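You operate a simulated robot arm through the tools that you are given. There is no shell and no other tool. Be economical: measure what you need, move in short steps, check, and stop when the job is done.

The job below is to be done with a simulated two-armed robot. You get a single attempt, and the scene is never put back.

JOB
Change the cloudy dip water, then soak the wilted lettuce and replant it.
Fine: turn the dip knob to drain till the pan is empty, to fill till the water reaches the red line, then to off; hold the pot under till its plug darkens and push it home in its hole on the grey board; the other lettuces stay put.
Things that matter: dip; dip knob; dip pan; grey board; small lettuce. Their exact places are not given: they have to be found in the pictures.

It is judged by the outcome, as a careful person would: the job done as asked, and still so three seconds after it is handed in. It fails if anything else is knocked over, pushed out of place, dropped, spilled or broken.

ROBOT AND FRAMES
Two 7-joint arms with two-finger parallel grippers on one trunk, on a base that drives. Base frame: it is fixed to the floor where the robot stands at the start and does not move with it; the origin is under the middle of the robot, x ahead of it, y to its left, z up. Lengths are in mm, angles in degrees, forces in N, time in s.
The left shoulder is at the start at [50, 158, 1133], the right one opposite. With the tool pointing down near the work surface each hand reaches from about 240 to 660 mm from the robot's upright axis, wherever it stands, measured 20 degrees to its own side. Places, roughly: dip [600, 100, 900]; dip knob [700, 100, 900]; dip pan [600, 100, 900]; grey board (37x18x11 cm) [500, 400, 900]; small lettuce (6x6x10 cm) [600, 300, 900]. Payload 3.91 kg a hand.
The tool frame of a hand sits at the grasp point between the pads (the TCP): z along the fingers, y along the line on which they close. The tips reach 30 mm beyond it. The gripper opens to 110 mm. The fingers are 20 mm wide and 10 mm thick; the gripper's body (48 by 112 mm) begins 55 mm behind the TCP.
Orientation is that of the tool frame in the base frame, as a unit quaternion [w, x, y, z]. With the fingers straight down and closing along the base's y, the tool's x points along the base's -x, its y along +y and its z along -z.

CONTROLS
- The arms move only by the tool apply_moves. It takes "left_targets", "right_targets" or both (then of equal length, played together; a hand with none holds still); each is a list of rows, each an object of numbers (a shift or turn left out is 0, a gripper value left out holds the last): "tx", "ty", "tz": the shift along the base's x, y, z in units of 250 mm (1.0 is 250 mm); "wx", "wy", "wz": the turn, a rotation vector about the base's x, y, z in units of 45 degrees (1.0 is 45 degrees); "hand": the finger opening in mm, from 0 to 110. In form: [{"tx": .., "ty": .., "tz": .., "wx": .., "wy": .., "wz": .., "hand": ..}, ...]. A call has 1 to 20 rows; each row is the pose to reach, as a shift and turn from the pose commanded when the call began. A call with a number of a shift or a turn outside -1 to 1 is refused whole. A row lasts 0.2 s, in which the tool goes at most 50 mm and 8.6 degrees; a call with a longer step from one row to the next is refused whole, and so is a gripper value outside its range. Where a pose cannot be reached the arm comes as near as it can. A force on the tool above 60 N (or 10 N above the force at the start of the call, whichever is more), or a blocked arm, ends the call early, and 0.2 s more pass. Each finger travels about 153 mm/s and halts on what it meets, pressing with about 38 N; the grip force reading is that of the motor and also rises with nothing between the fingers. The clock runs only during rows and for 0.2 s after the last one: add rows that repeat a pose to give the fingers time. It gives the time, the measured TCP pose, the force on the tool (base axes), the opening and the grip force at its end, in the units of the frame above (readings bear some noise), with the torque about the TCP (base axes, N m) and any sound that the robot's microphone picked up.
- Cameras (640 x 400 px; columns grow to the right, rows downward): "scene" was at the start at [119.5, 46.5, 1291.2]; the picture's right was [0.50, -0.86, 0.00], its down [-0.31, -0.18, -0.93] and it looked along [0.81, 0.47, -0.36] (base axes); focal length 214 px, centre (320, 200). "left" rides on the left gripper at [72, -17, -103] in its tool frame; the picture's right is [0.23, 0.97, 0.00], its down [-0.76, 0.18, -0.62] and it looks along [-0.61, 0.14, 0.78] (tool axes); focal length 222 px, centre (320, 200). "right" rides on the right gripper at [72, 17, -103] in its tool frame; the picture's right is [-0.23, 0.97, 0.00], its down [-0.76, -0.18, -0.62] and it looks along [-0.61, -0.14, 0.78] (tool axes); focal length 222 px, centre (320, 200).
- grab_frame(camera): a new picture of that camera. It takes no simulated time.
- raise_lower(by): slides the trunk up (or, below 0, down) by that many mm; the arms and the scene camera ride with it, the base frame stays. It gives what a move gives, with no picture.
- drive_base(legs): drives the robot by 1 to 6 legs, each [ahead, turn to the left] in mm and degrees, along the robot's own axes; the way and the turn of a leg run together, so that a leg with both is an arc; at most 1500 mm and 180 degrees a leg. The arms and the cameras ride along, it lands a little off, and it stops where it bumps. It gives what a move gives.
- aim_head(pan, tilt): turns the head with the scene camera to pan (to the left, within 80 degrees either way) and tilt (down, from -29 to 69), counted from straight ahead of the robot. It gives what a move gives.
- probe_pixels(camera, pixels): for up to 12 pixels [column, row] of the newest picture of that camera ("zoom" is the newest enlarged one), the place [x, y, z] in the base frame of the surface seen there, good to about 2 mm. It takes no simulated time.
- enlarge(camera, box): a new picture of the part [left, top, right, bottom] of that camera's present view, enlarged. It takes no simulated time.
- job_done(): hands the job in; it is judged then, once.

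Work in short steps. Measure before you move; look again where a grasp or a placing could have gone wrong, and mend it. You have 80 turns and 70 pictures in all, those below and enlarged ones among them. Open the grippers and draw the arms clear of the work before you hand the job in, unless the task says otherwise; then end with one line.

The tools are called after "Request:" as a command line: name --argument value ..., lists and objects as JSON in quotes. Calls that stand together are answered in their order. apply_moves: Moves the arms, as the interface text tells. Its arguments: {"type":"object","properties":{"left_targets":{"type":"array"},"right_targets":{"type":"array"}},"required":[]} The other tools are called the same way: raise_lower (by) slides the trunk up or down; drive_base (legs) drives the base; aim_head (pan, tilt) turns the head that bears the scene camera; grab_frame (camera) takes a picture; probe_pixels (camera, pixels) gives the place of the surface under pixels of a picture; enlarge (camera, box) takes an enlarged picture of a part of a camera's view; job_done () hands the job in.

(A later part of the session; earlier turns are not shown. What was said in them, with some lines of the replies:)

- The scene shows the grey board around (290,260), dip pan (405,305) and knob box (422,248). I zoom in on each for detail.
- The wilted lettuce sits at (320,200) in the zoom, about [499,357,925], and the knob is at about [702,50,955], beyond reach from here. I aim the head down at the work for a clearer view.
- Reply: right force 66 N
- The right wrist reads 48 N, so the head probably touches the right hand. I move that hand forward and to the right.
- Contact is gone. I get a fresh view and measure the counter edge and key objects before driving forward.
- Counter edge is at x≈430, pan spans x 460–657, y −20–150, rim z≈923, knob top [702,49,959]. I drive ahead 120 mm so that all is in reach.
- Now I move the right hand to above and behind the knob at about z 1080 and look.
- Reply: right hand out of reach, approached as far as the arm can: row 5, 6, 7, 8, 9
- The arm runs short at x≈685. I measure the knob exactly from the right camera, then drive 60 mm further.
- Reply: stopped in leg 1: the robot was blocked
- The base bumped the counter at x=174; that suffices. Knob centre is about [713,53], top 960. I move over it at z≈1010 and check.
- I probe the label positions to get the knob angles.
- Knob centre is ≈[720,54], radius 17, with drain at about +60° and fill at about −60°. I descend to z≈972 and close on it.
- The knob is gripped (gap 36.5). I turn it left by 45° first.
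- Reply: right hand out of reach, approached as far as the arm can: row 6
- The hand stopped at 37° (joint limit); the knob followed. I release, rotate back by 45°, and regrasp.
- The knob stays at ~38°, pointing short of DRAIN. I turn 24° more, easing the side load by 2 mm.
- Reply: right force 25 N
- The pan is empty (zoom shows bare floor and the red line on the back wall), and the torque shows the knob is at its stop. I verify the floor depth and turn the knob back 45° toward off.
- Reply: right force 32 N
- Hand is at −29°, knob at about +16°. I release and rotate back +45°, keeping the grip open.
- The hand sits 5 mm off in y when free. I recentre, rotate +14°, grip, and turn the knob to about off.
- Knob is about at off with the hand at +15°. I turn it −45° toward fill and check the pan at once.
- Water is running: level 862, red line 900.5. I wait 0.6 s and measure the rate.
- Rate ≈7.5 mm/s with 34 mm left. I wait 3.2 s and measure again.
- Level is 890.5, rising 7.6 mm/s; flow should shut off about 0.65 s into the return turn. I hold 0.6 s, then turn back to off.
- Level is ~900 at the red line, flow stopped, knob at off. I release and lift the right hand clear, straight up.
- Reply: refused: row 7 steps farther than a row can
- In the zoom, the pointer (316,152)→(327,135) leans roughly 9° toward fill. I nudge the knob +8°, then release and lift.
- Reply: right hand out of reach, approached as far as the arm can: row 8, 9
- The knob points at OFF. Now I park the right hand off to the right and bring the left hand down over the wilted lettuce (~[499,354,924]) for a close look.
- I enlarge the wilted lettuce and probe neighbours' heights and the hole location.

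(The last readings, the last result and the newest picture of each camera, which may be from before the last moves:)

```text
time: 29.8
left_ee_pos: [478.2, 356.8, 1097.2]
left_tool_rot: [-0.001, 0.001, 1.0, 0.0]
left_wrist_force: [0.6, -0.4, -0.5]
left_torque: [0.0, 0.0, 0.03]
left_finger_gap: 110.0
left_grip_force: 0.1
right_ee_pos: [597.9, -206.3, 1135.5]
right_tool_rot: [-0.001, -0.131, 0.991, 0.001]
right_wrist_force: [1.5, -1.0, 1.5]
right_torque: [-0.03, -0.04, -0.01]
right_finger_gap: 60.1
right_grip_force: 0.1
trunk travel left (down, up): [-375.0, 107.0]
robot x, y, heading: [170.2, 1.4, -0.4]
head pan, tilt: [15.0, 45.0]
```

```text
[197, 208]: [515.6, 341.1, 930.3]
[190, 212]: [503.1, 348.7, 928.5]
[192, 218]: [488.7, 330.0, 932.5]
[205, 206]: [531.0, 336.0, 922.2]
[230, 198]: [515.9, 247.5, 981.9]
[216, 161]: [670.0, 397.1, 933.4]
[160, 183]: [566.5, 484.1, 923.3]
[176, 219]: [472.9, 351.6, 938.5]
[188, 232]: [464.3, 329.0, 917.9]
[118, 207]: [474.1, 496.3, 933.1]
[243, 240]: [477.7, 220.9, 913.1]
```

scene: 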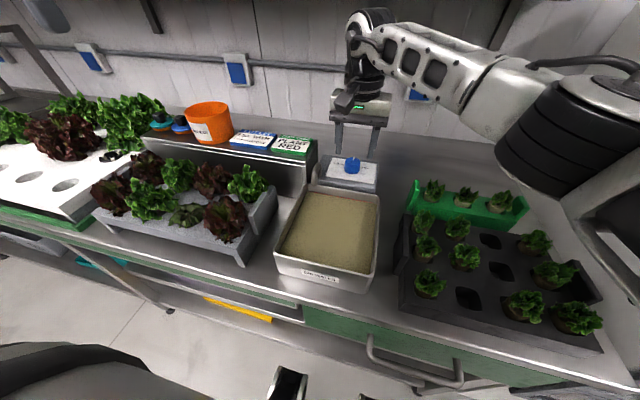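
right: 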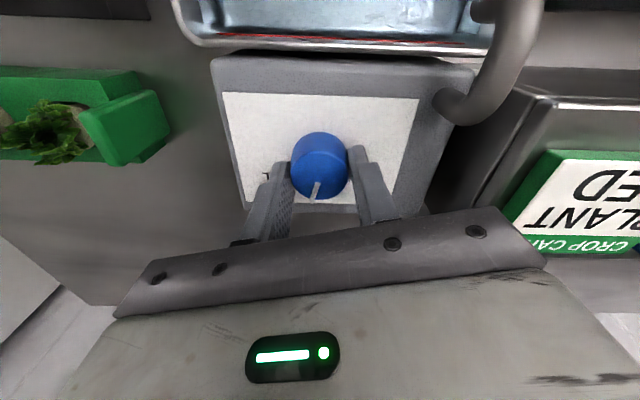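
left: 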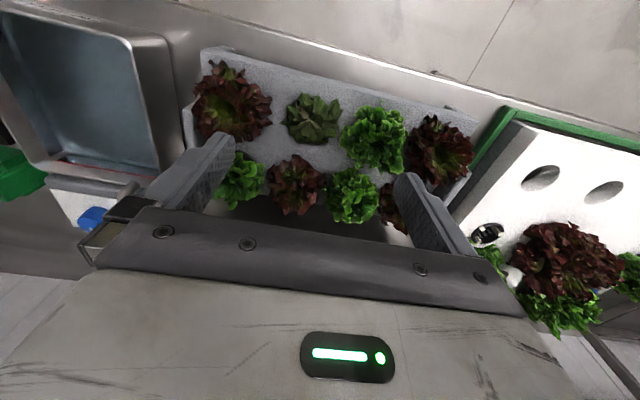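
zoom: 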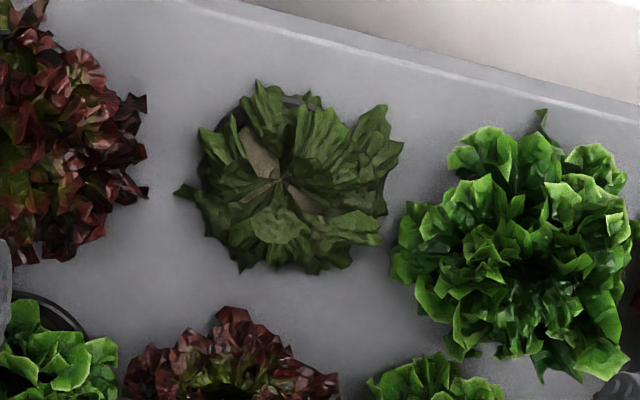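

The wilted plant is centred near [499,351], leaves z 920–937, with brown plug and hole rim under it; neighbours crowd it along y, so I'll close along x. I rotate the left hand +90° in two calls, first 45°.

Request:
apply_moves --left_targets '[{"wz": 0.19}, {"wz": 0.38}, {"wz": 0.57}, {"wz": 0.76}, {"wz": 0.95}, {"wz": 1.0}]'

Request:
apply_moves --left_targets '[{"wz": 0.19}, {"wz": 0.38}, {"wz": 0.57}, {"wz": 0.76}, {"wz": 0.95}, {"wz": 1.0}, {"wz": 1.0}]'

Request:
grab_frame --camera "left"

```text
time: 31.2
left_ee_pos: [478.8, 356.3, 1098.6]
left_tool_rot: [0.0, -0.383, 0.924, -0.001]
left_wrist_force: [-0.5, 0.0, -0.6]
left_torque: [-0.02, 0.0, -0.01]
left_finger_gap: 109.9
left_grip_force: 0.2
right_ee_pos: [598.0, -205.0, 1134.9]
right_tool_rot: [-0.001, -0.13, 0.991, 0.001]
right_wrist_force: [1.0, -0.7, 0.0]
right_torque: [0.04, 0.01, 0.02]
right_finger_gap: 59.9
right_grip_force: 0.0
trunk travel left (down, up): [-375.0, 107.0]
robot x, y, heading: [169.6, -1.0, -0.0]
head pan, tilt: [15.0, 45.0]
```

```text
time: 32.8
left_ee_pos: [477.8, 356.8, 1097.5]
left_tool_rot: [0.001, 0.707, -0.707, 0.001]
left_wrist_force: [-0.1, -0.2, 0.4]
left_torque: [-0.01, 0.01, -0.01]
left_finger_gap: 109.7
left_grip_force: 0.1
right_ee_pos: [598.3, -204.3, 1136.9]
right_tool_rot: [-0.001, -0.129, 0.992, 0.001]
right_wrist_force: [-0.5, 0.1, -0.3]
right_torque: [-0.02, -0.01, 0.0]
right_finger_gap: 59.8
right_grip_force: 0.1
trunk travel left (down, up): [-375.0, 107.0]
robot x, y, heading: [174.6, -0.9, -0.3]
head pan, tilt: [15.0, 45.0]
```

```text
35 pictures are left
```

left: 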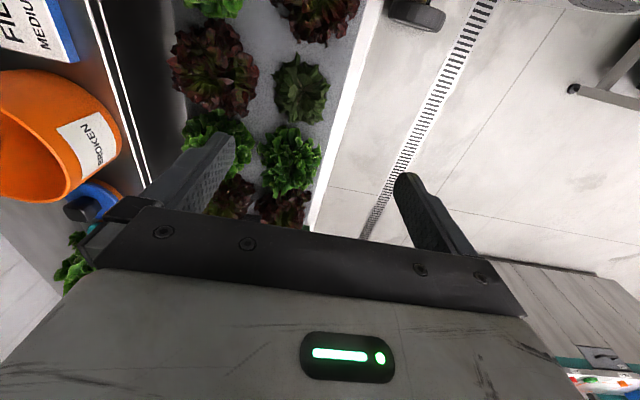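

The 90° turn worked. I move over [499,351] with a 76 mm opening, down to z≈1010, and check.

Request:
apply_moves --left_targets '[{"tx": 0.084, "ty": -0.022, "hand": 76}, {"tx": 0.084, "ty": -0.022, "tz": -0.15}, {"tx": 0.084, "ty": -0.022, "tz": -0.28}, {"tx": 0.084, "ty": -0.022, "tz": -0.35}, {"tx": 0.084, "ty": -0.022, "tz": -0.35}]'

Request:
grab_frame --camera "left"

Request:
enlarge --camera "scene" --box '[90, 140, 290, 270]'

Request:
probe_pixels --camera "left" --pixels '[[320, 60], [290, 90], [310, 100], [330, 110], [340, 80], [300, 60]]'

```text
time: 34.0
left_ee_pos: [498.6, 352.5, 1008.3]
left_tool_rot: [0.0, -0.707, 0.707, -0.001]
left_wrist_force: [0.3, -0.4, -0.4]
left_torque: [-0.03, -0.01, 0.01]
left_finger_gap: 76.2
left_grip_force: 0.1
right_ee_pos: [598.7, -205.0, 1135.8]
right_tool_rot: [0.0, -0.13, 0.992, 0.002]
right_wrist_force: [-0.7, -0.3, -0.2]
right_torque: [-0.01, -0.02, -0.01]
right_finger_gap: 60.1
right_grip_force: 0.0
trunk travel left (down, up): [-375.0, 107.0]
robot x, y, heading: [173.5, 0.8, -0.3]
head pan, tilt: [15.0, 45.0]
```

```text
34 pictures are left
```

left: 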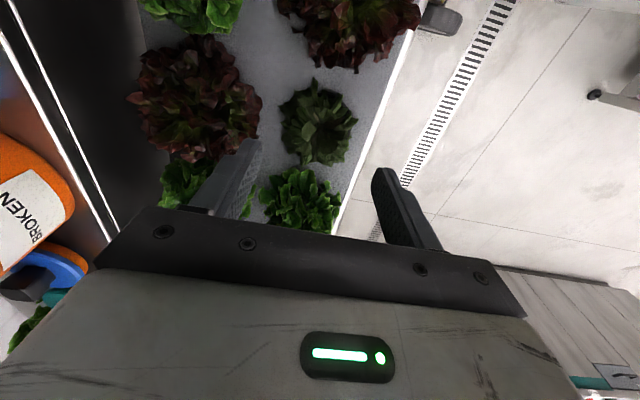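

```text
3.08 times, centred on (190, 205) of scene
```

zoom: 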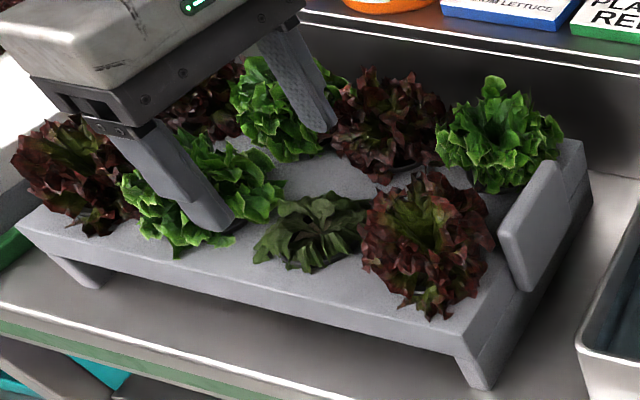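

```text
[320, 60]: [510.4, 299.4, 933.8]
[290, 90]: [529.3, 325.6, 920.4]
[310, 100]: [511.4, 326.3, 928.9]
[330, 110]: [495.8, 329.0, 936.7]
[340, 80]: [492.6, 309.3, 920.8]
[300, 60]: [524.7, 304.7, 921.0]
```

I probe the lettuce's extents from this view.

Request:
probe_pixels --camera "left" --pixels '[[285, 120], [356, 123], [315, 125], [320, 80], [325, 163], [322, 115], [300, 155], [262, 120], [345, 150], [255, 105], [240, 140]]'

Request:
enlarge --camera "left" --box '[230, 60, 400, 200]'

```text
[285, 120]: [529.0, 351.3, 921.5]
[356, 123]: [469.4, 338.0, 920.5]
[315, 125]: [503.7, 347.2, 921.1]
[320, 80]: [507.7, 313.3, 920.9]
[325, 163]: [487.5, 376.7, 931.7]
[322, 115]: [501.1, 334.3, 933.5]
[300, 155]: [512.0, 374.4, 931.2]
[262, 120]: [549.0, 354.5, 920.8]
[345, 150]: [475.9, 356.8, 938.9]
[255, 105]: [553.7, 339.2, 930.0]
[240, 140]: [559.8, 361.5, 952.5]
```

```text
2.86 times, centred on (315, 130) of left
```

zoom: 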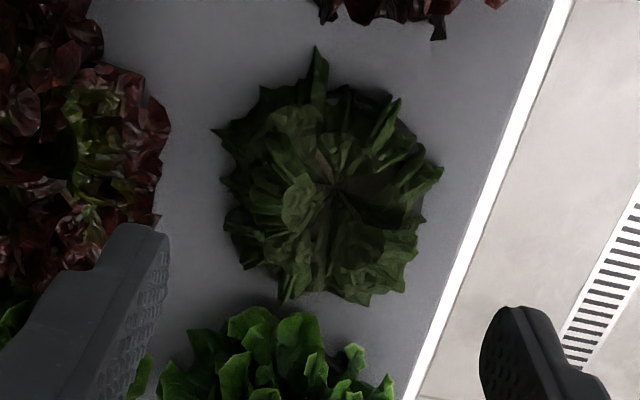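

Leaves span x 470–529, y ~320–378; centre [499,350]. I descend to TCP z≈955 with 72 mm opening, tips just above the board, and check the force.

Request:
apply_moves --left_targets '[{"ty": -0.008, "tz": -0.08, "hand": 72}, {"ty": -0.008, "tz": -0.15}, {"ty": -0.008, "tz": -0.19}, {"ty": -0.008, "tz": -0.215}, {"ty": -0.008, "tz": -0.215}]'

Request:
enlarge --camera "scene" --box '[90, 140, 290, 270]'

```text
time: 35.2
left_ee_pos: [498.8, 349.7, 956.1]
left_tool_rot: [0.0, -0.706, 0.708, -0.001]
left_wrist_force: [-0.2, -0.4, 0.1]
left_torque: [-0.01, 0.03, 0.01]
left_finger_gap: 72.1
left_grip_force: 0.1
right_ee_pos: [598.4, -204.8, 1135.1]
right_tool_rot: [0.0, -0.13, 0.992, 0.001]
right_wrist_force: [0.5, -0.2, -0.4]
right_torque: [0.05, -0.01, -0.01]
right_finger_gap: 60.1
right_grip_force: 0.2
trunk travel left (down, up): [-375.0, 107.0]
robot x, y, heading: [174.1, -0.7, -0.0]
head pan, tilt: [15.0, 45.0]
```

```text
3.08 times, centred on (190, 205) of scene
```

zoom: 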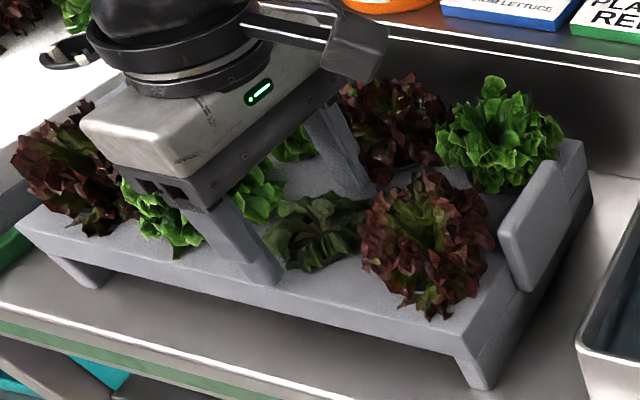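

No contact; fingers straddle the wilted plant. I close gently in steps to see where it stops.

Request:
apply_moves --left_targets '[{"hand": 55}, {"hand": 45}, {"hand": 35}, {"hand": 25}, {"hand": 25}]'

Request:
enlarge --camera "left" --box '[200, 40, 440, 240]'

Request:
enlarge --camera "scene" --box '[130, 150, 250, 240]'

```text
time: 36.4
left_ee_pos: [498.6, 349.9, 955.2]
left_tool_rot: [0.0, -0.706, 0.708, -0.001]
left_wrist_force: [-0.5, -0.3, 0.3]
left_torque: [-0.02, -0.02, -0.01]
left_finger_gap: 42.9
left_grip_force: 37.8
right_ee_pos: [596.9, -205.7, 1137.0]
right_tool_rot: [0.0, -0.13, 0.992, 0.001]
right_wrist_force: [-0.6, 0.5, -0.5]
right_torque: [0.03, -0.01, 0.03]
right_finger_gap: 60.0
right_grip_force: 0.1
trunk travel left (down, up): [-375.0, 107.0]
robot x, y, heading: [174.6, -0.6, -0.1]
head pan, tilt: [15.0, 45.0]
```

```text
2.00 times, centred on (320, 140) of left
```

zoom: 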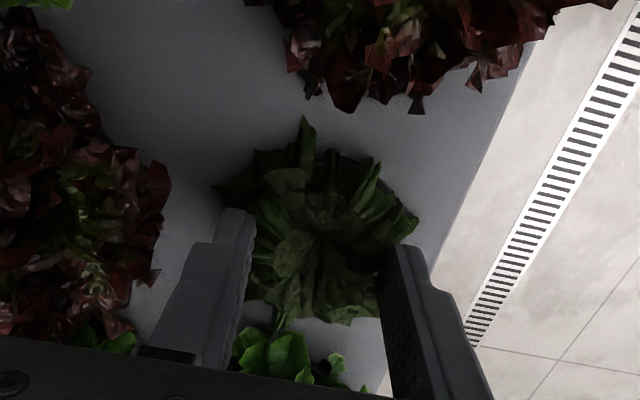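

```text
4.44 times, centred on (190, 195) of scene
```

zoom: 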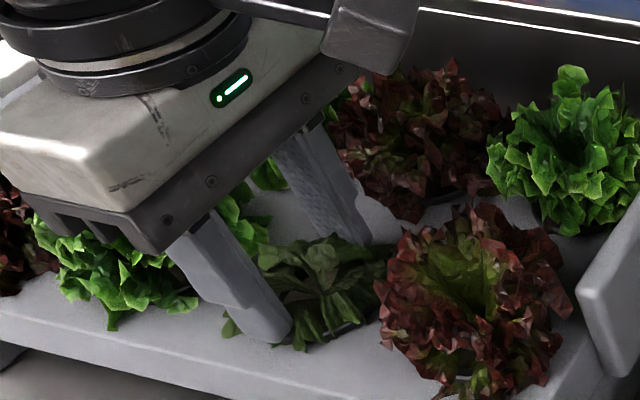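

The fingers stopped at 43 mm with 38 N, so they hold the plug's rim. I lift 25 mm and look at the force.

Request:
apply_moves --left_targets '[{"tz": 0.03}, {"tz": 0.06}, {"tz": 0.1}, {"tz": 0.1}]'

Request:
enlarge --camera "scene" --box '[90, 140, 290, 270]'

```text
time: 37.4
left_ee_pos: [500.3, 349.1, 981.8]
left_tool_rot: [-0.001, -0.706, 0.708, -0.001]
left_wrist_force: [0.1, 0.4, -0.8]
left_torque: [0.0, -0.01, -0.04]
left_finger_gap: 42.8
left_grip_force: 38.0
right_ee_pos: [599.0, -205.0, 1135.5]
right_tool_rot: [-0.001, -0.13, 0.992, 0.001]
right_wrist_force: [0.0, 0.3, -0.3]
right_torque: [-0.02, 0.01, 0.0]
right_finger_gap: 59.8
right_grip_force: 0.0
trunk travel left (down, up): [-375.0, 107.0]
robot x, y, heading: [175.1, -2.2, -0.0]
head pan, tilt: [15.0, 45.0]
```

```text
3.08 times, centred on (190, 205) of scene
```

zoom: 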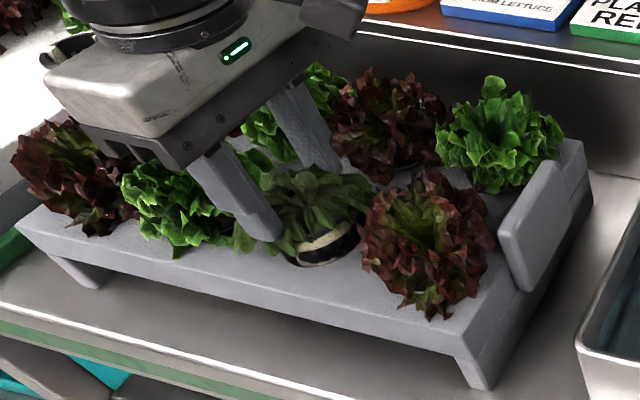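

The pot comes out held upright (black net pot, pale plug). I lift to z≈1090, then carry it toward the pan.

Request:
apply_moves --left_targets '[{"tz": 0.1}, {"tz": 0.2}, {"tz": 0.3}, {"tz": 0.4}, {"tz": 0.44}, {"tz": 0.44, "tx": 0.03, "ty": -0.1}, {"tz": 0.44, "tx": 0.06, "ty": -0.22}, {"tz": 0.44, "tx": 0.1, "ty": -0.35}, {"tz": 0.44, "tx": 0.13, "ty": -0.48}, {"tz": 0.44, "tx": 0.16, "ty": -0.61}, {"tz": 0.44, "tx": 0.19, "ty": -0.74}, {"tz": 0.44, "tx": 0.21, "ty": -0.87}, {"tz": 0.44, "tx": 0.22, "ty": -1.0}, {"tz": 0.44, "tx": 0.22, "ty": -1.0}]'

Request:
grab_frame --camera "scene"

```text
time: 40.4
left_ee_pos: [553.7, 98.8, 1090.6]
left_tool_rot: [-0.001, 0.708, -0.707, 0.0]
left_wrist_force: [-0.1, -0.4, -0.3]
left_torque: [0.03, 0.02, -0.01]
left_finger_gap: 42.6
left_grip_force: 37.8
right_ee_pos: [598.9, -205.2, 1136.6]
right_tool_rot: [-0.001, -0.131, 0.991, 0.0]
right_wrist_force: [-0.1, 0.5, 0.5]
right_torque: [0.02, -0.01, 0.01]
right_finger_gap: 59.8
right_grip_force: 0.2
trunk travel left (down, up): [-375.0, 107.0]
robot x, y, heading: [172.6, -0.1, -0.2]
head pan, tilt: [15.0, 45.0]
```

```text
27 pictures are left
```

scene: 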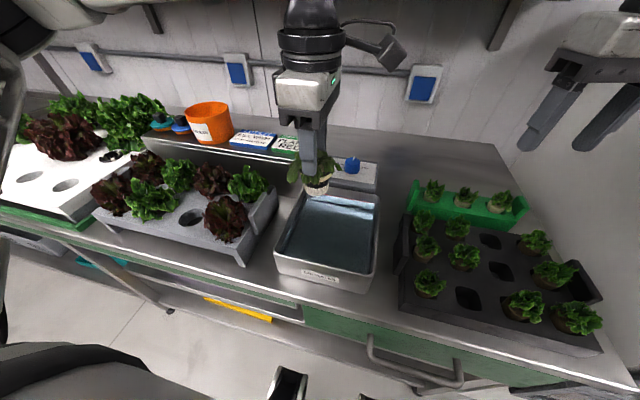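

The pot hangs over the pan's left part; the empty hole shows at (190,217). I zoom on pot and hole and measure.

Request:
enlarge --camera "scene" --box '[270, 130, 390, 220]'

Request:
probe_pixels --camera "zoom" --pixels '[[240, 230], [240, 255], [240, 280], [240, 295], [205, 260], [285, 260], [240, 310]]'

Request:
enlarge --camera "scene" --box '[160, 190, 220, 240]'

Request:
probe_pixels --camera "zoom" --pixels '[[180, 210], [445, 210], [320, 150], [320, 280], [320, 215]]'

```text
4.44 times, centred on (330, 175) of scene
```

zoom: 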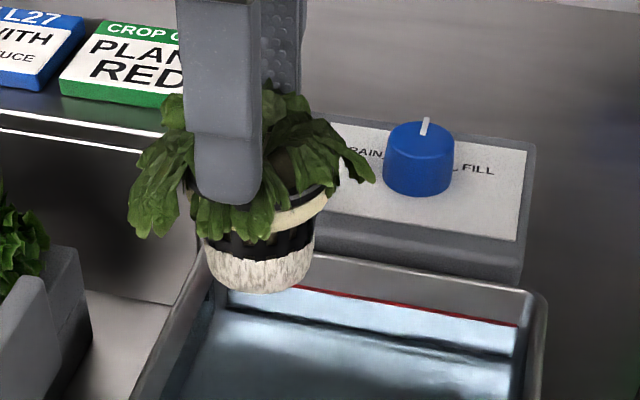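

```text
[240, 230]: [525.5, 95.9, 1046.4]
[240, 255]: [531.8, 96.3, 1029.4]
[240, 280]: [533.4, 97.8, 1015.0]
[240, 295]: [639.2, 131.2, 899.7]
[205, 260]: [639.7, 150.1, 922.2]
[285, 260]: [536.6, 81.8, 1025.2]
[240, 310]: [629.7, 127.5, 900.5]
```

```text
8.00 times, centred on (190, 215) of scene
```

zoom: 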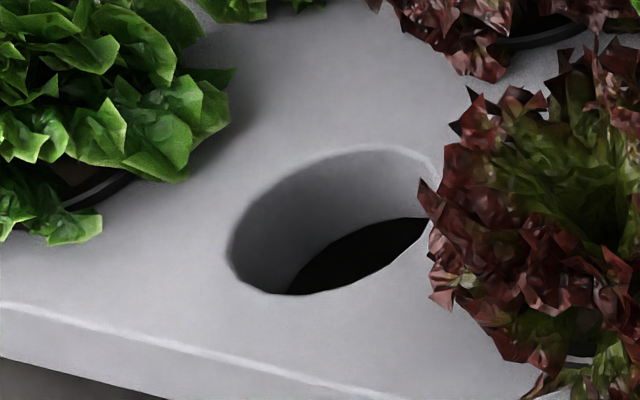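

```text
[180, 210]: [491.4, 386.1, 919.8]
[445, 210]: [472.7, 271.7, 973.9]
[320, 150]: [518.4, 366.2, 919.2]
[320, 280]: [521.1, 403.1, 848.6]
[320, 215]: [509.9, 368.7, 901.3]
```

Pot bottom is ≈80 mm below the TCP; water 900, floor 855. I move to y≈70 and lower to TCP z≈943 (bottom 8 mm above floor), watching force.

Request:
apply_moves --left_targets '[{"ty": -0.06}, {"ty": -0.115}, {"ty": -0.115, "tz": -0.12}, {"ty": -0.115, "tz": -0.24}, {"ty": -0.115, "tz": -0.36}, {"ty": -0.115, "tz": -0.44}, {"ty": -0.115, "tz": -0.5}, {"ty": -0.115, "tz": -0.55}, {"ty": -0.115, "tz": -0.59}, {"ty": -0.115, "tz": -0.59}]'

Request:
enlarge --camera "scene" --box '[270, 160, 390, 270]'

```text
time: 42.6
left_ee_pos: [544.6, 103.6, 956.9]
left_tool_rot: [-0.001, -0.707, 0.707, -0.002]
left_wrist_force: [1.1, -0.4, 0.3]
left_torque: [0.02, -0.01, 0.03]
left_finger_gap: 42.5
left_grip_force: 38.1
left hand out of reach, approached as far as the arm can: row 1, 2, 3, 4, 5, 6, 7, 8, 9, 10
right_ee_pos: [598.4, -205.2, 1136.0]
right_tool_rot: [0.0, -0.131, 0.991, 0.002]
right_wrist_force: [-0.9, 0.0, -0.9]
right_torque: [0.01, -0.01, -0.02]
right_finger_gap: 59.9
right_grip_force: 0.1
trunk travel left (down, up): [-375.0, 107.0]
robot x, y, heading: [173.9, 1.6, -0.3]
head pan, tilt: [15.0, 45.0]
```

```text
3.64 times, centred on (330, 215) of scene
```

zoom: 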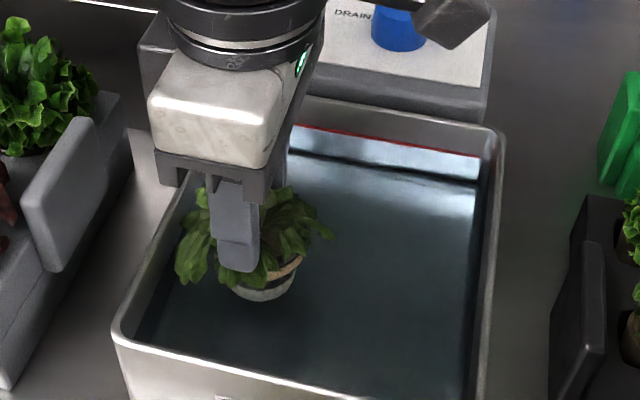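

Joint limit held the hand at y≈104, z 957; the pot is partly in. I untwist the hand by ~30° while moving a bit further to mid-pan, then lower.

Request:
apply_moves --left_targets '[{"wz": -0.17}, {"wz": -0.34}, {"wz": -0.51, "ty": -0.03}, {"wz": -0.68, "ty": -0.06}, {"wz": -0.68, "ty": -0.06, "tz": -0.03}, {"wz": -0.68, "ty": -0.06, "tz": -0.068}, {"wz": -0.68, "ty": -0.06, "tz": -0.068}]'

Request:
enlarge --camera "scene" --box '[270, 160, 390, 270]'

```text
time: 44.2
left_ee_pos: [542.0, 106.6, 944.6]
left_tool_rot: [-0.001, -0.495, 0.869, -0.001]
left_wrist_force: [0.6, 0.9, -1.4]
left_torque: [-0.01, -0.03, -0.02]
left_finger_gap: 42.9
left_grip_force: 38.1
left hand out of reach, approached as far as the arm can: row 3, 4, 5, 6, 7
right_ee_pos: [599.5, -204.1, 1136.2]
right_tool_rot: [0.0, -0.129, 0.992, 0.0]
right_wrist_force: [0.3, 0.1, 0.4]
right_torque: [0.01, -0.01, 0.03]
right_finger_gap: 59.7
right_grip_force: 0.0
trunk travel left (down, up): [-375.0, 107.0]
robot x, y, heading: [173.0, -0.9, -0.3]
head pan, tilt: [15.0, 45.0]
```

```text
3.64 times, centred on (330, 215) of scene
```

zoom: 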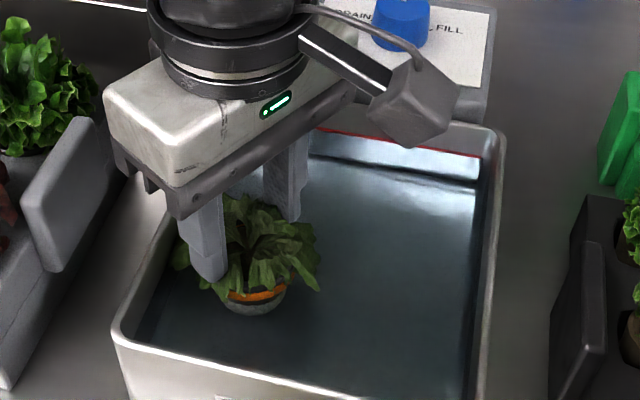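

Reach limits y at ~104, which is fine inside the pan. I lower a further 6 mm and hold for 3 s.

Request:
apply_moves --left_targets '[{"tz": -0.015}, {"tz": -0.026}, {"tz": -0.026}, {"tz": -0.026}, {"tz": -0.026}, {"tz": -0.026}, {"tz": -0.026}, {"tz": -0.026}, {"tz": -0.026}, {"tz": -0.026}, {"tz": -0.026}, {"tz": -0.026}, {"tz": -0.026}, {"tz": -0.026}, {"tz": -0.026}]'

Request:
enlarge --camera "scene" --box '[290, 190, 370, 260]'

```text
time: 47.4
left_ee_pos: [542.4, 108.3, 938.6]
left_tool_rot: [-0.001, -0.495, 0.869, -0.002]
left_wrist_force: [-0.3, -0.1, 0.5]
left_torque: [-0.04, 0.0, 0.01]
left_finger_gap: 42.9
left_grip_force: 38.2
right_ee_pos: [599.0, -204.5, 1136.9]
right_tool_rot: [0.0, -0.129, 0.992, 0.001]
right_wrist_force: [0.1, 0.2, -0.2]
right_torque: [0.01, 0.02, -0.03]
right_finger_gap: 60.0
right_grip_force: 0.1
trunk travel left (down, up): [-375.0, 107.0]
robot x, y, heading: [170.3, -0.4, -0.4]
head pan, tilt: [15.0, 45.0]
```

```text
5.71 times, centred on (330, 225) of scene
```

zoom: 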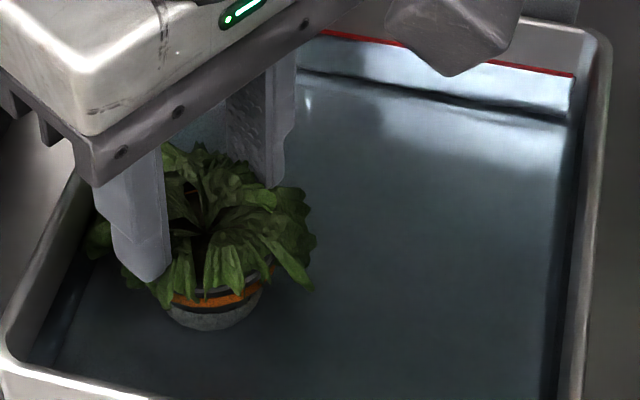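

The lower pot is submerged. I hold 4 s more, then compare the plug's colour.

Request:
apply_moves --left_targets '[{"tz": 0}, {"tz": 0}, {"tz": 0}, {"tz": 0}, {"tz": 0}, {"tz": 0}, {"tz": 0}, {"tz": 0}, {"tz": 0}, {"tz": 0}, {"tz": 0}, {"tz": 0}, {"tz": 0}, {"tz": 0}, {"tz": 0}, {"tz": 0}, {"tz": 0}, {"tz": 0}, {"tz": 0}, {"tz": 0}]'

Request:
enlarge --camera "scene" --box '[290, 190, 370, 260]'

```text
time: 51.6
left_ee_pos: [541.0, 109.3, 938.2]
left_tool_rot: [-0.001, -0.494, 0.869, -0.002]
left_wrist_force: [0.2, 0.8, -0.4]
left_torque: [0.02, 0.03, 0.0]
left_finger_gap: 42.6
left_grip_force: 38.1
right_ee_pos: [598.6, -204.7, 1136.2]
right_tool_rot: [-0.001, -0.13, 0.991, 0.001]
right_wrist_force: [-0.6, -0.1, -0.3]
right_torque: [0.03, -0.02, 0.01]
right_finger_gap: 60.1
right_grip_force: 0.1
trunk travel left (down, up): [-375.0, 107.0]
robot x, y, heading: [170.7, 4.0, 0.0]
head pan, tilt: [15.0, 45.0]
```

```text
5.71 times, centred on (330, 225) of scene
```

zoom: 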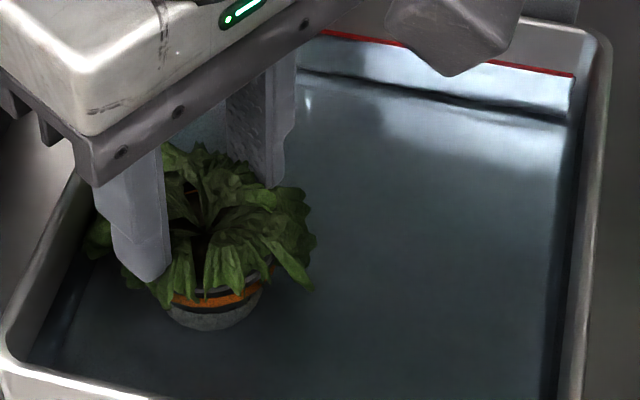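

No further change visible through the water. I lift straight up ~100 mm over the pan to inspect the plug.

Request:
apply_moves --left_targets '[{"tz": 0.08}, {"tz": 0.18}, {"tz": 0.3}, {"tz": 0.4}, {"tz": 0.4}]'

Request:
enlarge --camera "scene" --box '[270, 140, 390, 230]'

```text
time: 52.8
left_ee_pos: [539.6, 108.5, 1035.4]
left_tool_rot: [-0.001, -0.496, 0.869, -0.001]
left_wrist_force: [-0.2, 0.6, 0.2]
left_torque: [0.0, 0.0, 0.0]
left_finger_gap: 42.7
left_grip_force: 38.3
right_ee_pos: [598.9, -205.0, 1137.3]
right_tool_rot: [-0.001, -0.13, 0.992, 0.001]
right_wrist_force: [0.7, -0.7, -0.6]
right_torque: [-0.02, 0.01, -0.02]
right_finger_gap: 60.2
right_grip_force: 0.1
trunk travel left (down, up): [-375.0, 107.0]
robot x, y, heading: [171.0, -0.8, -0.2]
head pan, tilt: [15.0, 45.0]
```

```text
4.44 times, centred on (330, 185) of scene
```

zoom: 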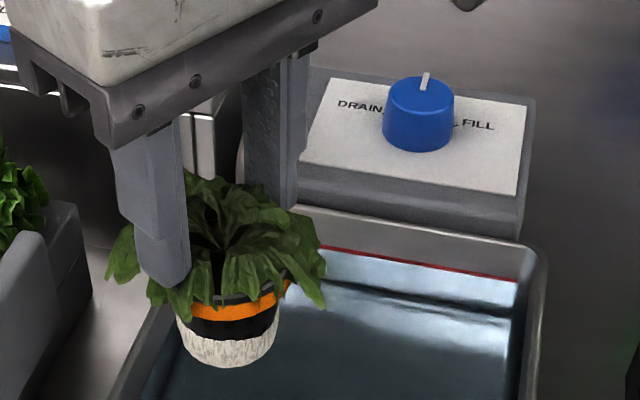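

The band on the pot now looks orange, where it was cream before; this may be a different side. I look at the plug top with the left camera and from the scene closely.

Request:
enlarge --camera "left" --box '[240, 60, 400, 200]'

Request:
enlarge --camera "scene" --box '[290, 180, 340, 225]'

```text
2.86 times, centred on (320, 130) of left
```

zoom: 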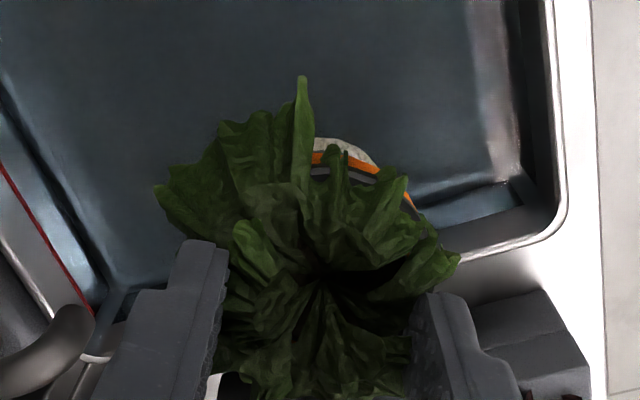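

```text
8.89 times, centred on (315, 202) of scene
```

zoom: 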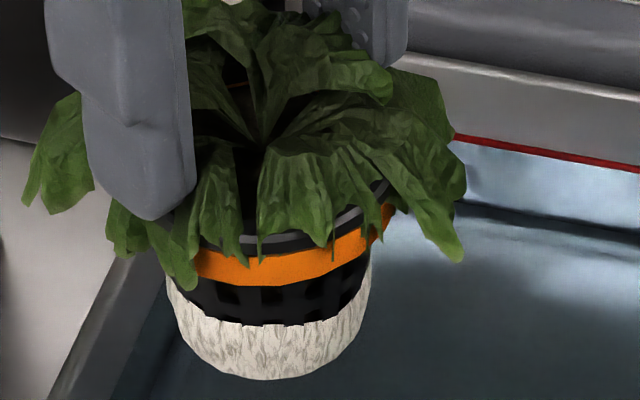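

The plug now looks nearly black and the band has turned orange all round, so it is soaked. I let it drip a second, then raise and carry it back above the hole, restoring the hand's yaw.

Request:
apply_moves --left_targets '[{"tz": 0}, {"tz": 0}, {"tz": 0}, {"tz": 0}, {"tz": 0}, {"tz": 0.12}, {"tz": 0.24}, {"tz": 0.24, "tx": -0.02, "ty": 0.12}, {"tz": 0.24, "tx": -0.04, "ty": 0.24}, {"tz": 0.24, "tx": -0.06, "ty": 0.36}, {"tz": 0.24, "tx": -0.08, "ty": 0.48}, {"tz": 0.24, "tx": -0.1, "ty": 0.6, "wz": 0.15}, {"tz": 0.24, "tx": -0.12, "ty": 0.72, "wz": 0.3}, {"tz": 0.24, "tx": -0.14, "ty": 0.84, "wz": 0.45}, {"tz": 0.24, "tx": -0.164, "ty": 0.966, "wz": 0.6}, {"tz": 0.24, "tx": -0.164, "ty": 0.966, "wz": 0.69}, {"tz": 0.24, "tx": -0.164, "ty": 0.966, "wz": 0.69}]'

Request:
grab_frame --camera "scene"

Request:
enlarge --camera "left" --box '[200, 40, 440, 200]'

```text
time: 56.4
left_ee_pos: [500.6, 347.4, 1099.3]
left_tool_rot: [0.001, 0.71, -0.705, 0.001]
left_wrist_force: [-0.5, 0.0, -0.2]
left_torque: [-0.04, 0.01, 0.0]
left_finger_gap: 43.0
left_grip_force: 38.2
right_ee_pos: [598.6, -204.8, 1137.5]
right_tool_rot: [0.0, -0.129, 0.992, 0.001]
right_wrist_force: [0.2, -0.3, 0.0]
right_torque: [0.03, -0.03, -0.03]
right_finger_gap: 60.1
right_grip_force: 0.1
trunk travel left (down, up): [-375.0, 107.0]
robot x, y, heading: [172.8, -1.9, -0.4]
head pan, tilt: [15.0, 45.0]
```

```text
17 pictures are left
```

scene: 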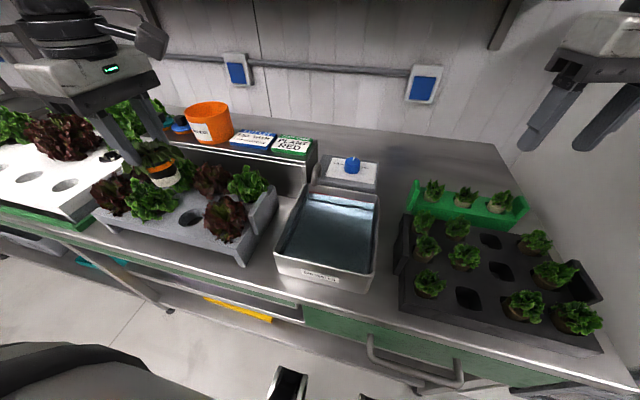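

```text
2.50 times, centred on (320, 120) of left
```

zoom: 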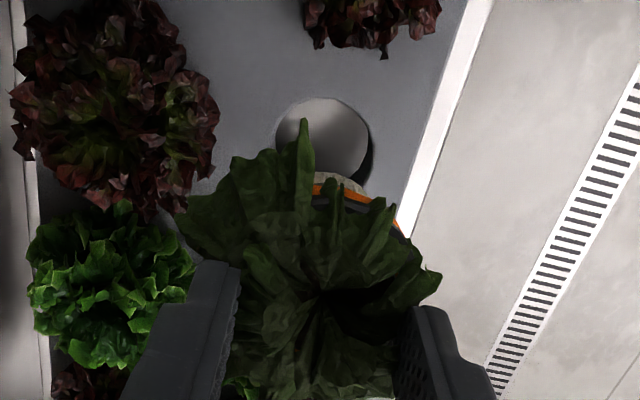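

The band is orange at the original yaw too, confirming it changed. I measure the hole edges to fix its centre.

Request:
probe_pixels --camera "zoom" --pixels '[[273, 140], [375, 150], [320, 94], [290, 105], [355, 108], [278, 165]]'

Request:
probe_pixels --camera "scene" --pixels '[[177, 220], [200, 208], [186, 226], [193, 206], [180, 212], [204, 214]]'

```text
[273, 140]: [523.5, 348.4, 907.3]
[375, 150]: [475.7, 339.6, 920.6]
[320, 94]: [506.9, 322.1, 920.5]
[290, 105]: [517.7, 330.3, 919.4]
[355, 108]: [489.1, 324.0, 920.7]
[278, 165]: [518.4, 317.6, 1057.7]
```

```text
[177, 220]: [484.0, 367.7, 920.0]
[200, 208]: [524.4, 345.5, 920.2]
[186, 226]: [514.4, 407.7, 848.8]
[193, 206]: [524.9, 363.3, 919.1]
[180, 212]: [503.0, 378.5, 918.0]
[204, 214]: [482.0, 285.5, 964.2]
```

Hole centre ≈[500,350], radius 27, matching the original grasp pose [498.6,349.9]. I descend to TCP z≈1008 (pot bottom just above the board) and check.

Request:
apply_moves --left_targets '[{"tx": -0.005, "ty": 0.01, "tz": -0.08}, {"tx": -0.005, "ty": 0.01, "tz": -0.2}, {"tx": -0.005, "ty": 0.01, "tz": -0.3}, {"tx": -0.005, "ty": 0.01, "tz": -0.365}, {"tx": -0.005, "ty": 0.01, "tz": -0.365}]'

Request:
enlarge --camera "scene" --box '[130, 150, 250, 240]'

Request:
enlarge --camera "left" --box '[200, 40, 440, 200]'

```text
time: 57.6
left_ee_pos: [499.4, 349.3, 1006.8]
left_tool_rot: [0.001, 0.709, -0.705, 0.001]
left_wrist_force: [1.4, 0.5, 0.7]
left_torque: [0.03, 0.0, 0.02]
left_finger_gap: 42.4
left_grip_force: 37.8
right_ee_pos: [599.6, -204.8, 1136.4]
right_tool_rot: [0.0, -0.129, 0.992, 0.001]
right_wrist_force: [0.1, 0.6, -0.4]
right_torque: [-0.01, 0.05, 0.01]
right_finger_gap: 60.0
right_grip_force: 0.0
trunk travel left (down, up): [-375.0, 107.0]
robot x, y, heading: [173.3, 0.0, -0.3]
head pan, tilt: [15.0, 45.0]
```

```text
4.44 times, centred on (190, 195) of scene
```

zoom: 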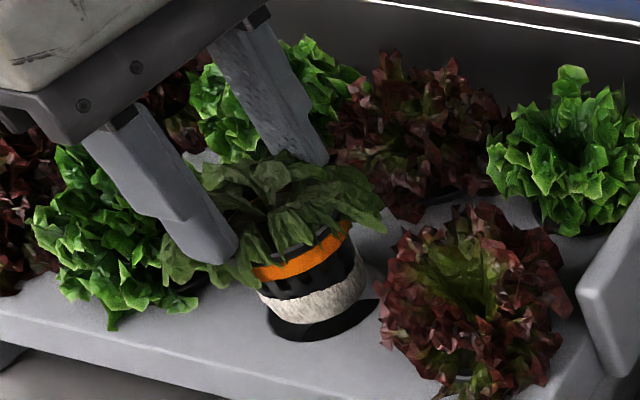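

```text
2.50 times, centred on (320, 120) of left
```

zoom: 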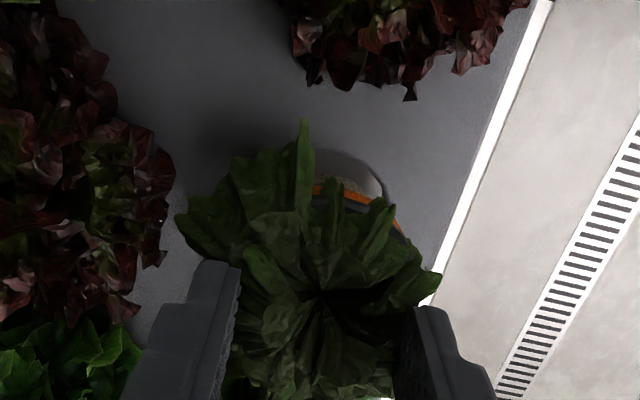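

The pot is centred over the hole. I insert slowly to the home height (TCP z≈955), watching force.

Request:
apply_moves --left_targets '[{"tz": -0.05}, {"tz": -0.1}, {"tz": -0.14}, {"tz": -0.17}, {"tz": -0.195}, {"tz": -0.208}, {"tz": -0.208}]'

Request:
enlarge --camera "scene" --box '[130, 150, 250, 240]'

```text
time: 59.2
left_ee_pos: [499.8, 350.3, 956.0]
left_tool_rot: [0.0, 0.709, -0.705, 0.002]
left_wrist_force: [-0.9, 0.3, 4.6]
left_torque: [-0.08, 0.05, -0.03]
left_finger_gap: 42.8
left_grip_force: 38.1
right_ee_pos: [598.8, -205.0, 1135.7]
right_tool_rot: [0.001, -0.13, 0.992, 0.001]
right_wrist_force: [-0.3, -0.2, 0.0]
right_torque: [-0.03, 0.0, -0.01]
right_finger_gap: 60.0
right_grip_force: 0.0
trunk travel left (down, up): [-375.0, 107.0]
robot x, y, heading: [173.6, -1.0, -0.4]
head pan, tilt: [15.0, 45.0]
```

```text
4.44 times, centred on (190, 195) of scene
```

zoom: 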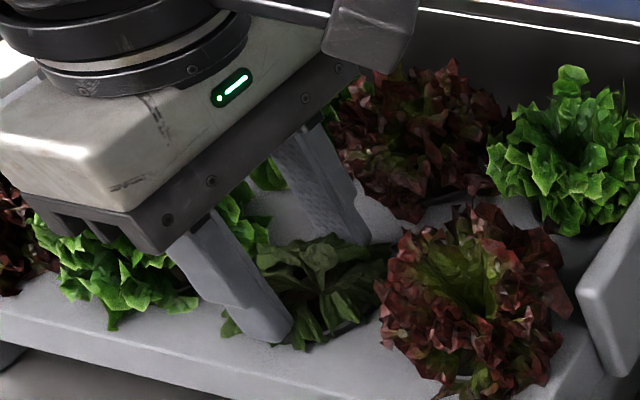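

Contact begins (4.6 N up) at the home height, as at the start. I push 3 mm more to seat it.

Request:
apply_moves --left_targets '[{"tz": -0.006}, {"tz": -0.012}, {"tz": -0.012}]'

```text
time: 60.0
left_ee_pos: [500.6, 350.4, 957.1]
left_tool_rot: [-0.003, 0.709, -0.705, 0.002]
left_wrist_force: [-3.8, 7.4, 35.4]
left_torque: [-0.06, 0.34, -0.01]
left_finger_gap: 42.7
left_grip_force: 38.2
right_ee_pos: [596.2, -206.4, 1136.0]
right_tool_rot: [0.001, -0.13, 0.992, 0.002]
right_wrist_force: [-0.2, 0.0, -0.1]
right_torque: [0.03, 0.02, 0.03]
right_finger_gap: 60.2
right_grip_force: 0.1
trunk travel left (down, up): [-375.0, 107.0]
robot x, y, heading: [169.5, 0.6, -0.3]
head pan, tilt: [15.0, 45.0]
```

It's firm at 35 N — seated. I ease off, open to 72 mm, and lift straight up.

Request:
apply_moves --left_targets '[{"tz": 0.01}, {"tz": 0.01, "hand": 60}, {"tz": 0.01, "hand": 72}, {"tz": 0.01, "hand": 72}, {"tz": 0.06}, {"tz": 0.15}, {"tz": 0.3}, {"tz": 0.45}, {"tz": 0.6}, {"tz": 0.6}]'

Request:
enlarge --camera "scene" --box '[90, 140, 290, 270]'

Request:
enlarge --camera "left" --box '[150, 0, 450, 200]'

```text
time: 62.2
left_ee_pos: [500.0, 349.4, 1103.7]
left_tool_rot: [0.001, 0.709, -0.705, 0.001]
left_wrist_force: [0.0, 0.9, -0.1]
left_torque: [-0.01, 0.0, -0.02]
left_finger_gap: 72.0
left_grip_force: 0.1
right_ee_pos: [598.2, -204.9, 1136.2]
right_tool_rot: [0.0, -0.129, 0.992, 0.001]
right_wrist_force: [0.6, 0.0, -0.4]
right_torque: [0.0, 0.0, 0.03]
right_finger_gap: 60.1
right_grip_force: 0.1
trunk travel left (down, up): [-375.0, 107.0]
robot x, y, heading: [173.3, -0.4, -0.3]
head pan, tilt: [15.0, 45.0]
```

```text
3.08 times, centred on (190, 205) of scene
```

zoom: 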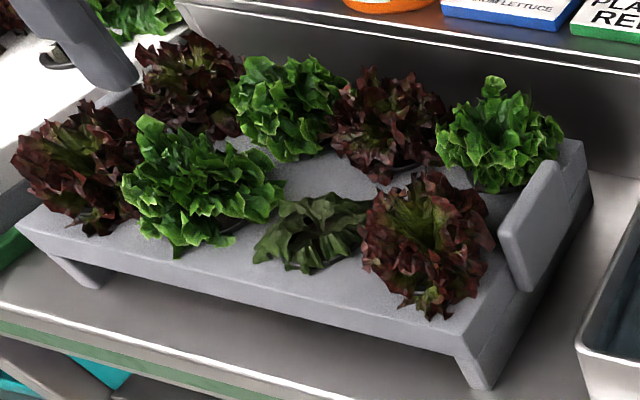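

```text
2.00 times, centred on (300, 100) of left
```

zoom: 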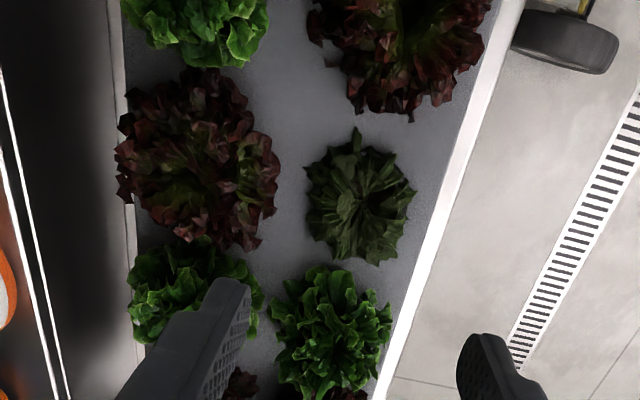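

The lettuce sits as before and the neighbours are unmoved. I check its height and the final pan level and knob.

Request:
probe_pixels --camera "zoom" --pixels '[[350, 200], [365, 220], [340, 175], [380, 190], [310, 200], [410, 215], [360, 260]]'

Request:
enlarge --camera "scene" --box '[260, 140, 400, 300]'

Request:
probe_pixels --camera "zoom" --pixels '[[310, 260], [300, 200], [320, 300], [340, 240], [350, 180]]'

```text
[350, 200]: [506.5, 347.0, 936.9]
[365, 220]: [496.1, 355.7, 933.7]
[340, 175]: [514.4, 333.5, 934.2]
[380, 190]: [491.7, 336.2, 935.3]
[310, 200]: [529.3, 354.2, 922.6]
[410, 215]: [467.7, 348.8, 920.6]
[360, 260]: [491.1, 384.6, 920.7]
```

```text
2.50 times, centred on (330, 220) of scene
```

zoom: 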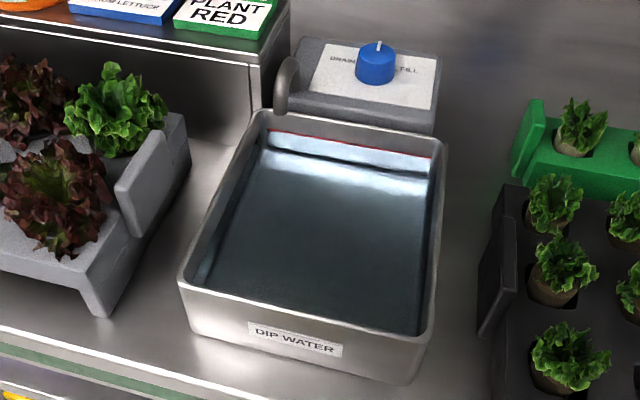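

```text
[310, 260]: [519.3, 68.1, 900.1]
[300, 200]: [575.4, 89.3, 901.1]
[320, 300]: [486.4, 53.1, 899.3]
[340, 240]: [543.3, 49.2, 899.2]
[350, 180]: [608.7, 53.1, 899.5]
```

Leaf heights match the start (937), water is at the line, knob off. I raise the left hand further and open both grippers.

Request:
apply_moves --left_targets '[{"tz": 0.15, "hand": 110}, {"tz": 0.3}, {"tz": 0.45}, {"tz": 0.5}]' --right_targets '[{"hand": 110}, {"hand": 110}, {"hand": 110}, {"hand": 110}]'

Request:
grab_frame --camera "scene"

```text
time: 63.2
left_ee_pos: [500.8, 348.7, 1226.2]
left_tool_rot: [0.0, 0.709, -0.705, 0.0]
left_wrist_force: [-0.2, -0.1, -0.1]
left_torque: [0.04, 0.0, -0.02]
left_finger_gap: 109.9
left_grip_force: 0.0
right_ee_pos: [599.1, -204.4, 1137.4]
right_tool_rot: [0.0, -0.129, 0.992, 0.001]
right_wrist_force: [-0.2, -0.4, -0.3]
right_torque: [-0.01, 0.02, 0.01]
right_finger_gap: 109.9
right_grip_force: 0.0
trunk travel left (down, up): [-375.0, 107.0]
robot x, y, heading: [168.1, -0.9, -0.3]
head pan, tilt: [15.0, 45.0]
```

```text
9 pictures are left
```

scene: 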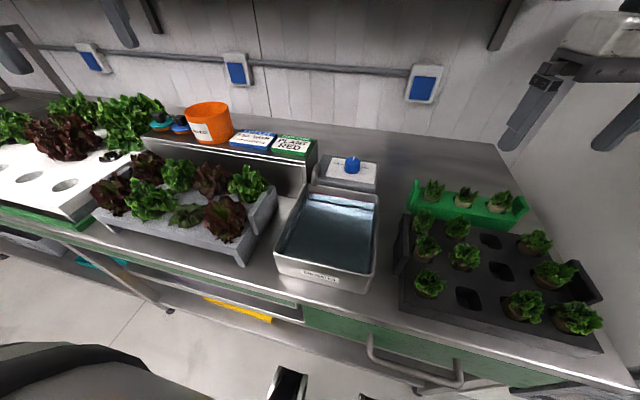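

Everything is in place and the arms are clear; I hand the job in.

Request:
job_done

```text
The job is handed in.
```

The job is handed in: I drained the dip pan, refilled it to the red line and left the knob at off. The wilted lettuce was soaked until its plug darkened and pushed home in its hole on the grey board, and the other lettuces stayed put.
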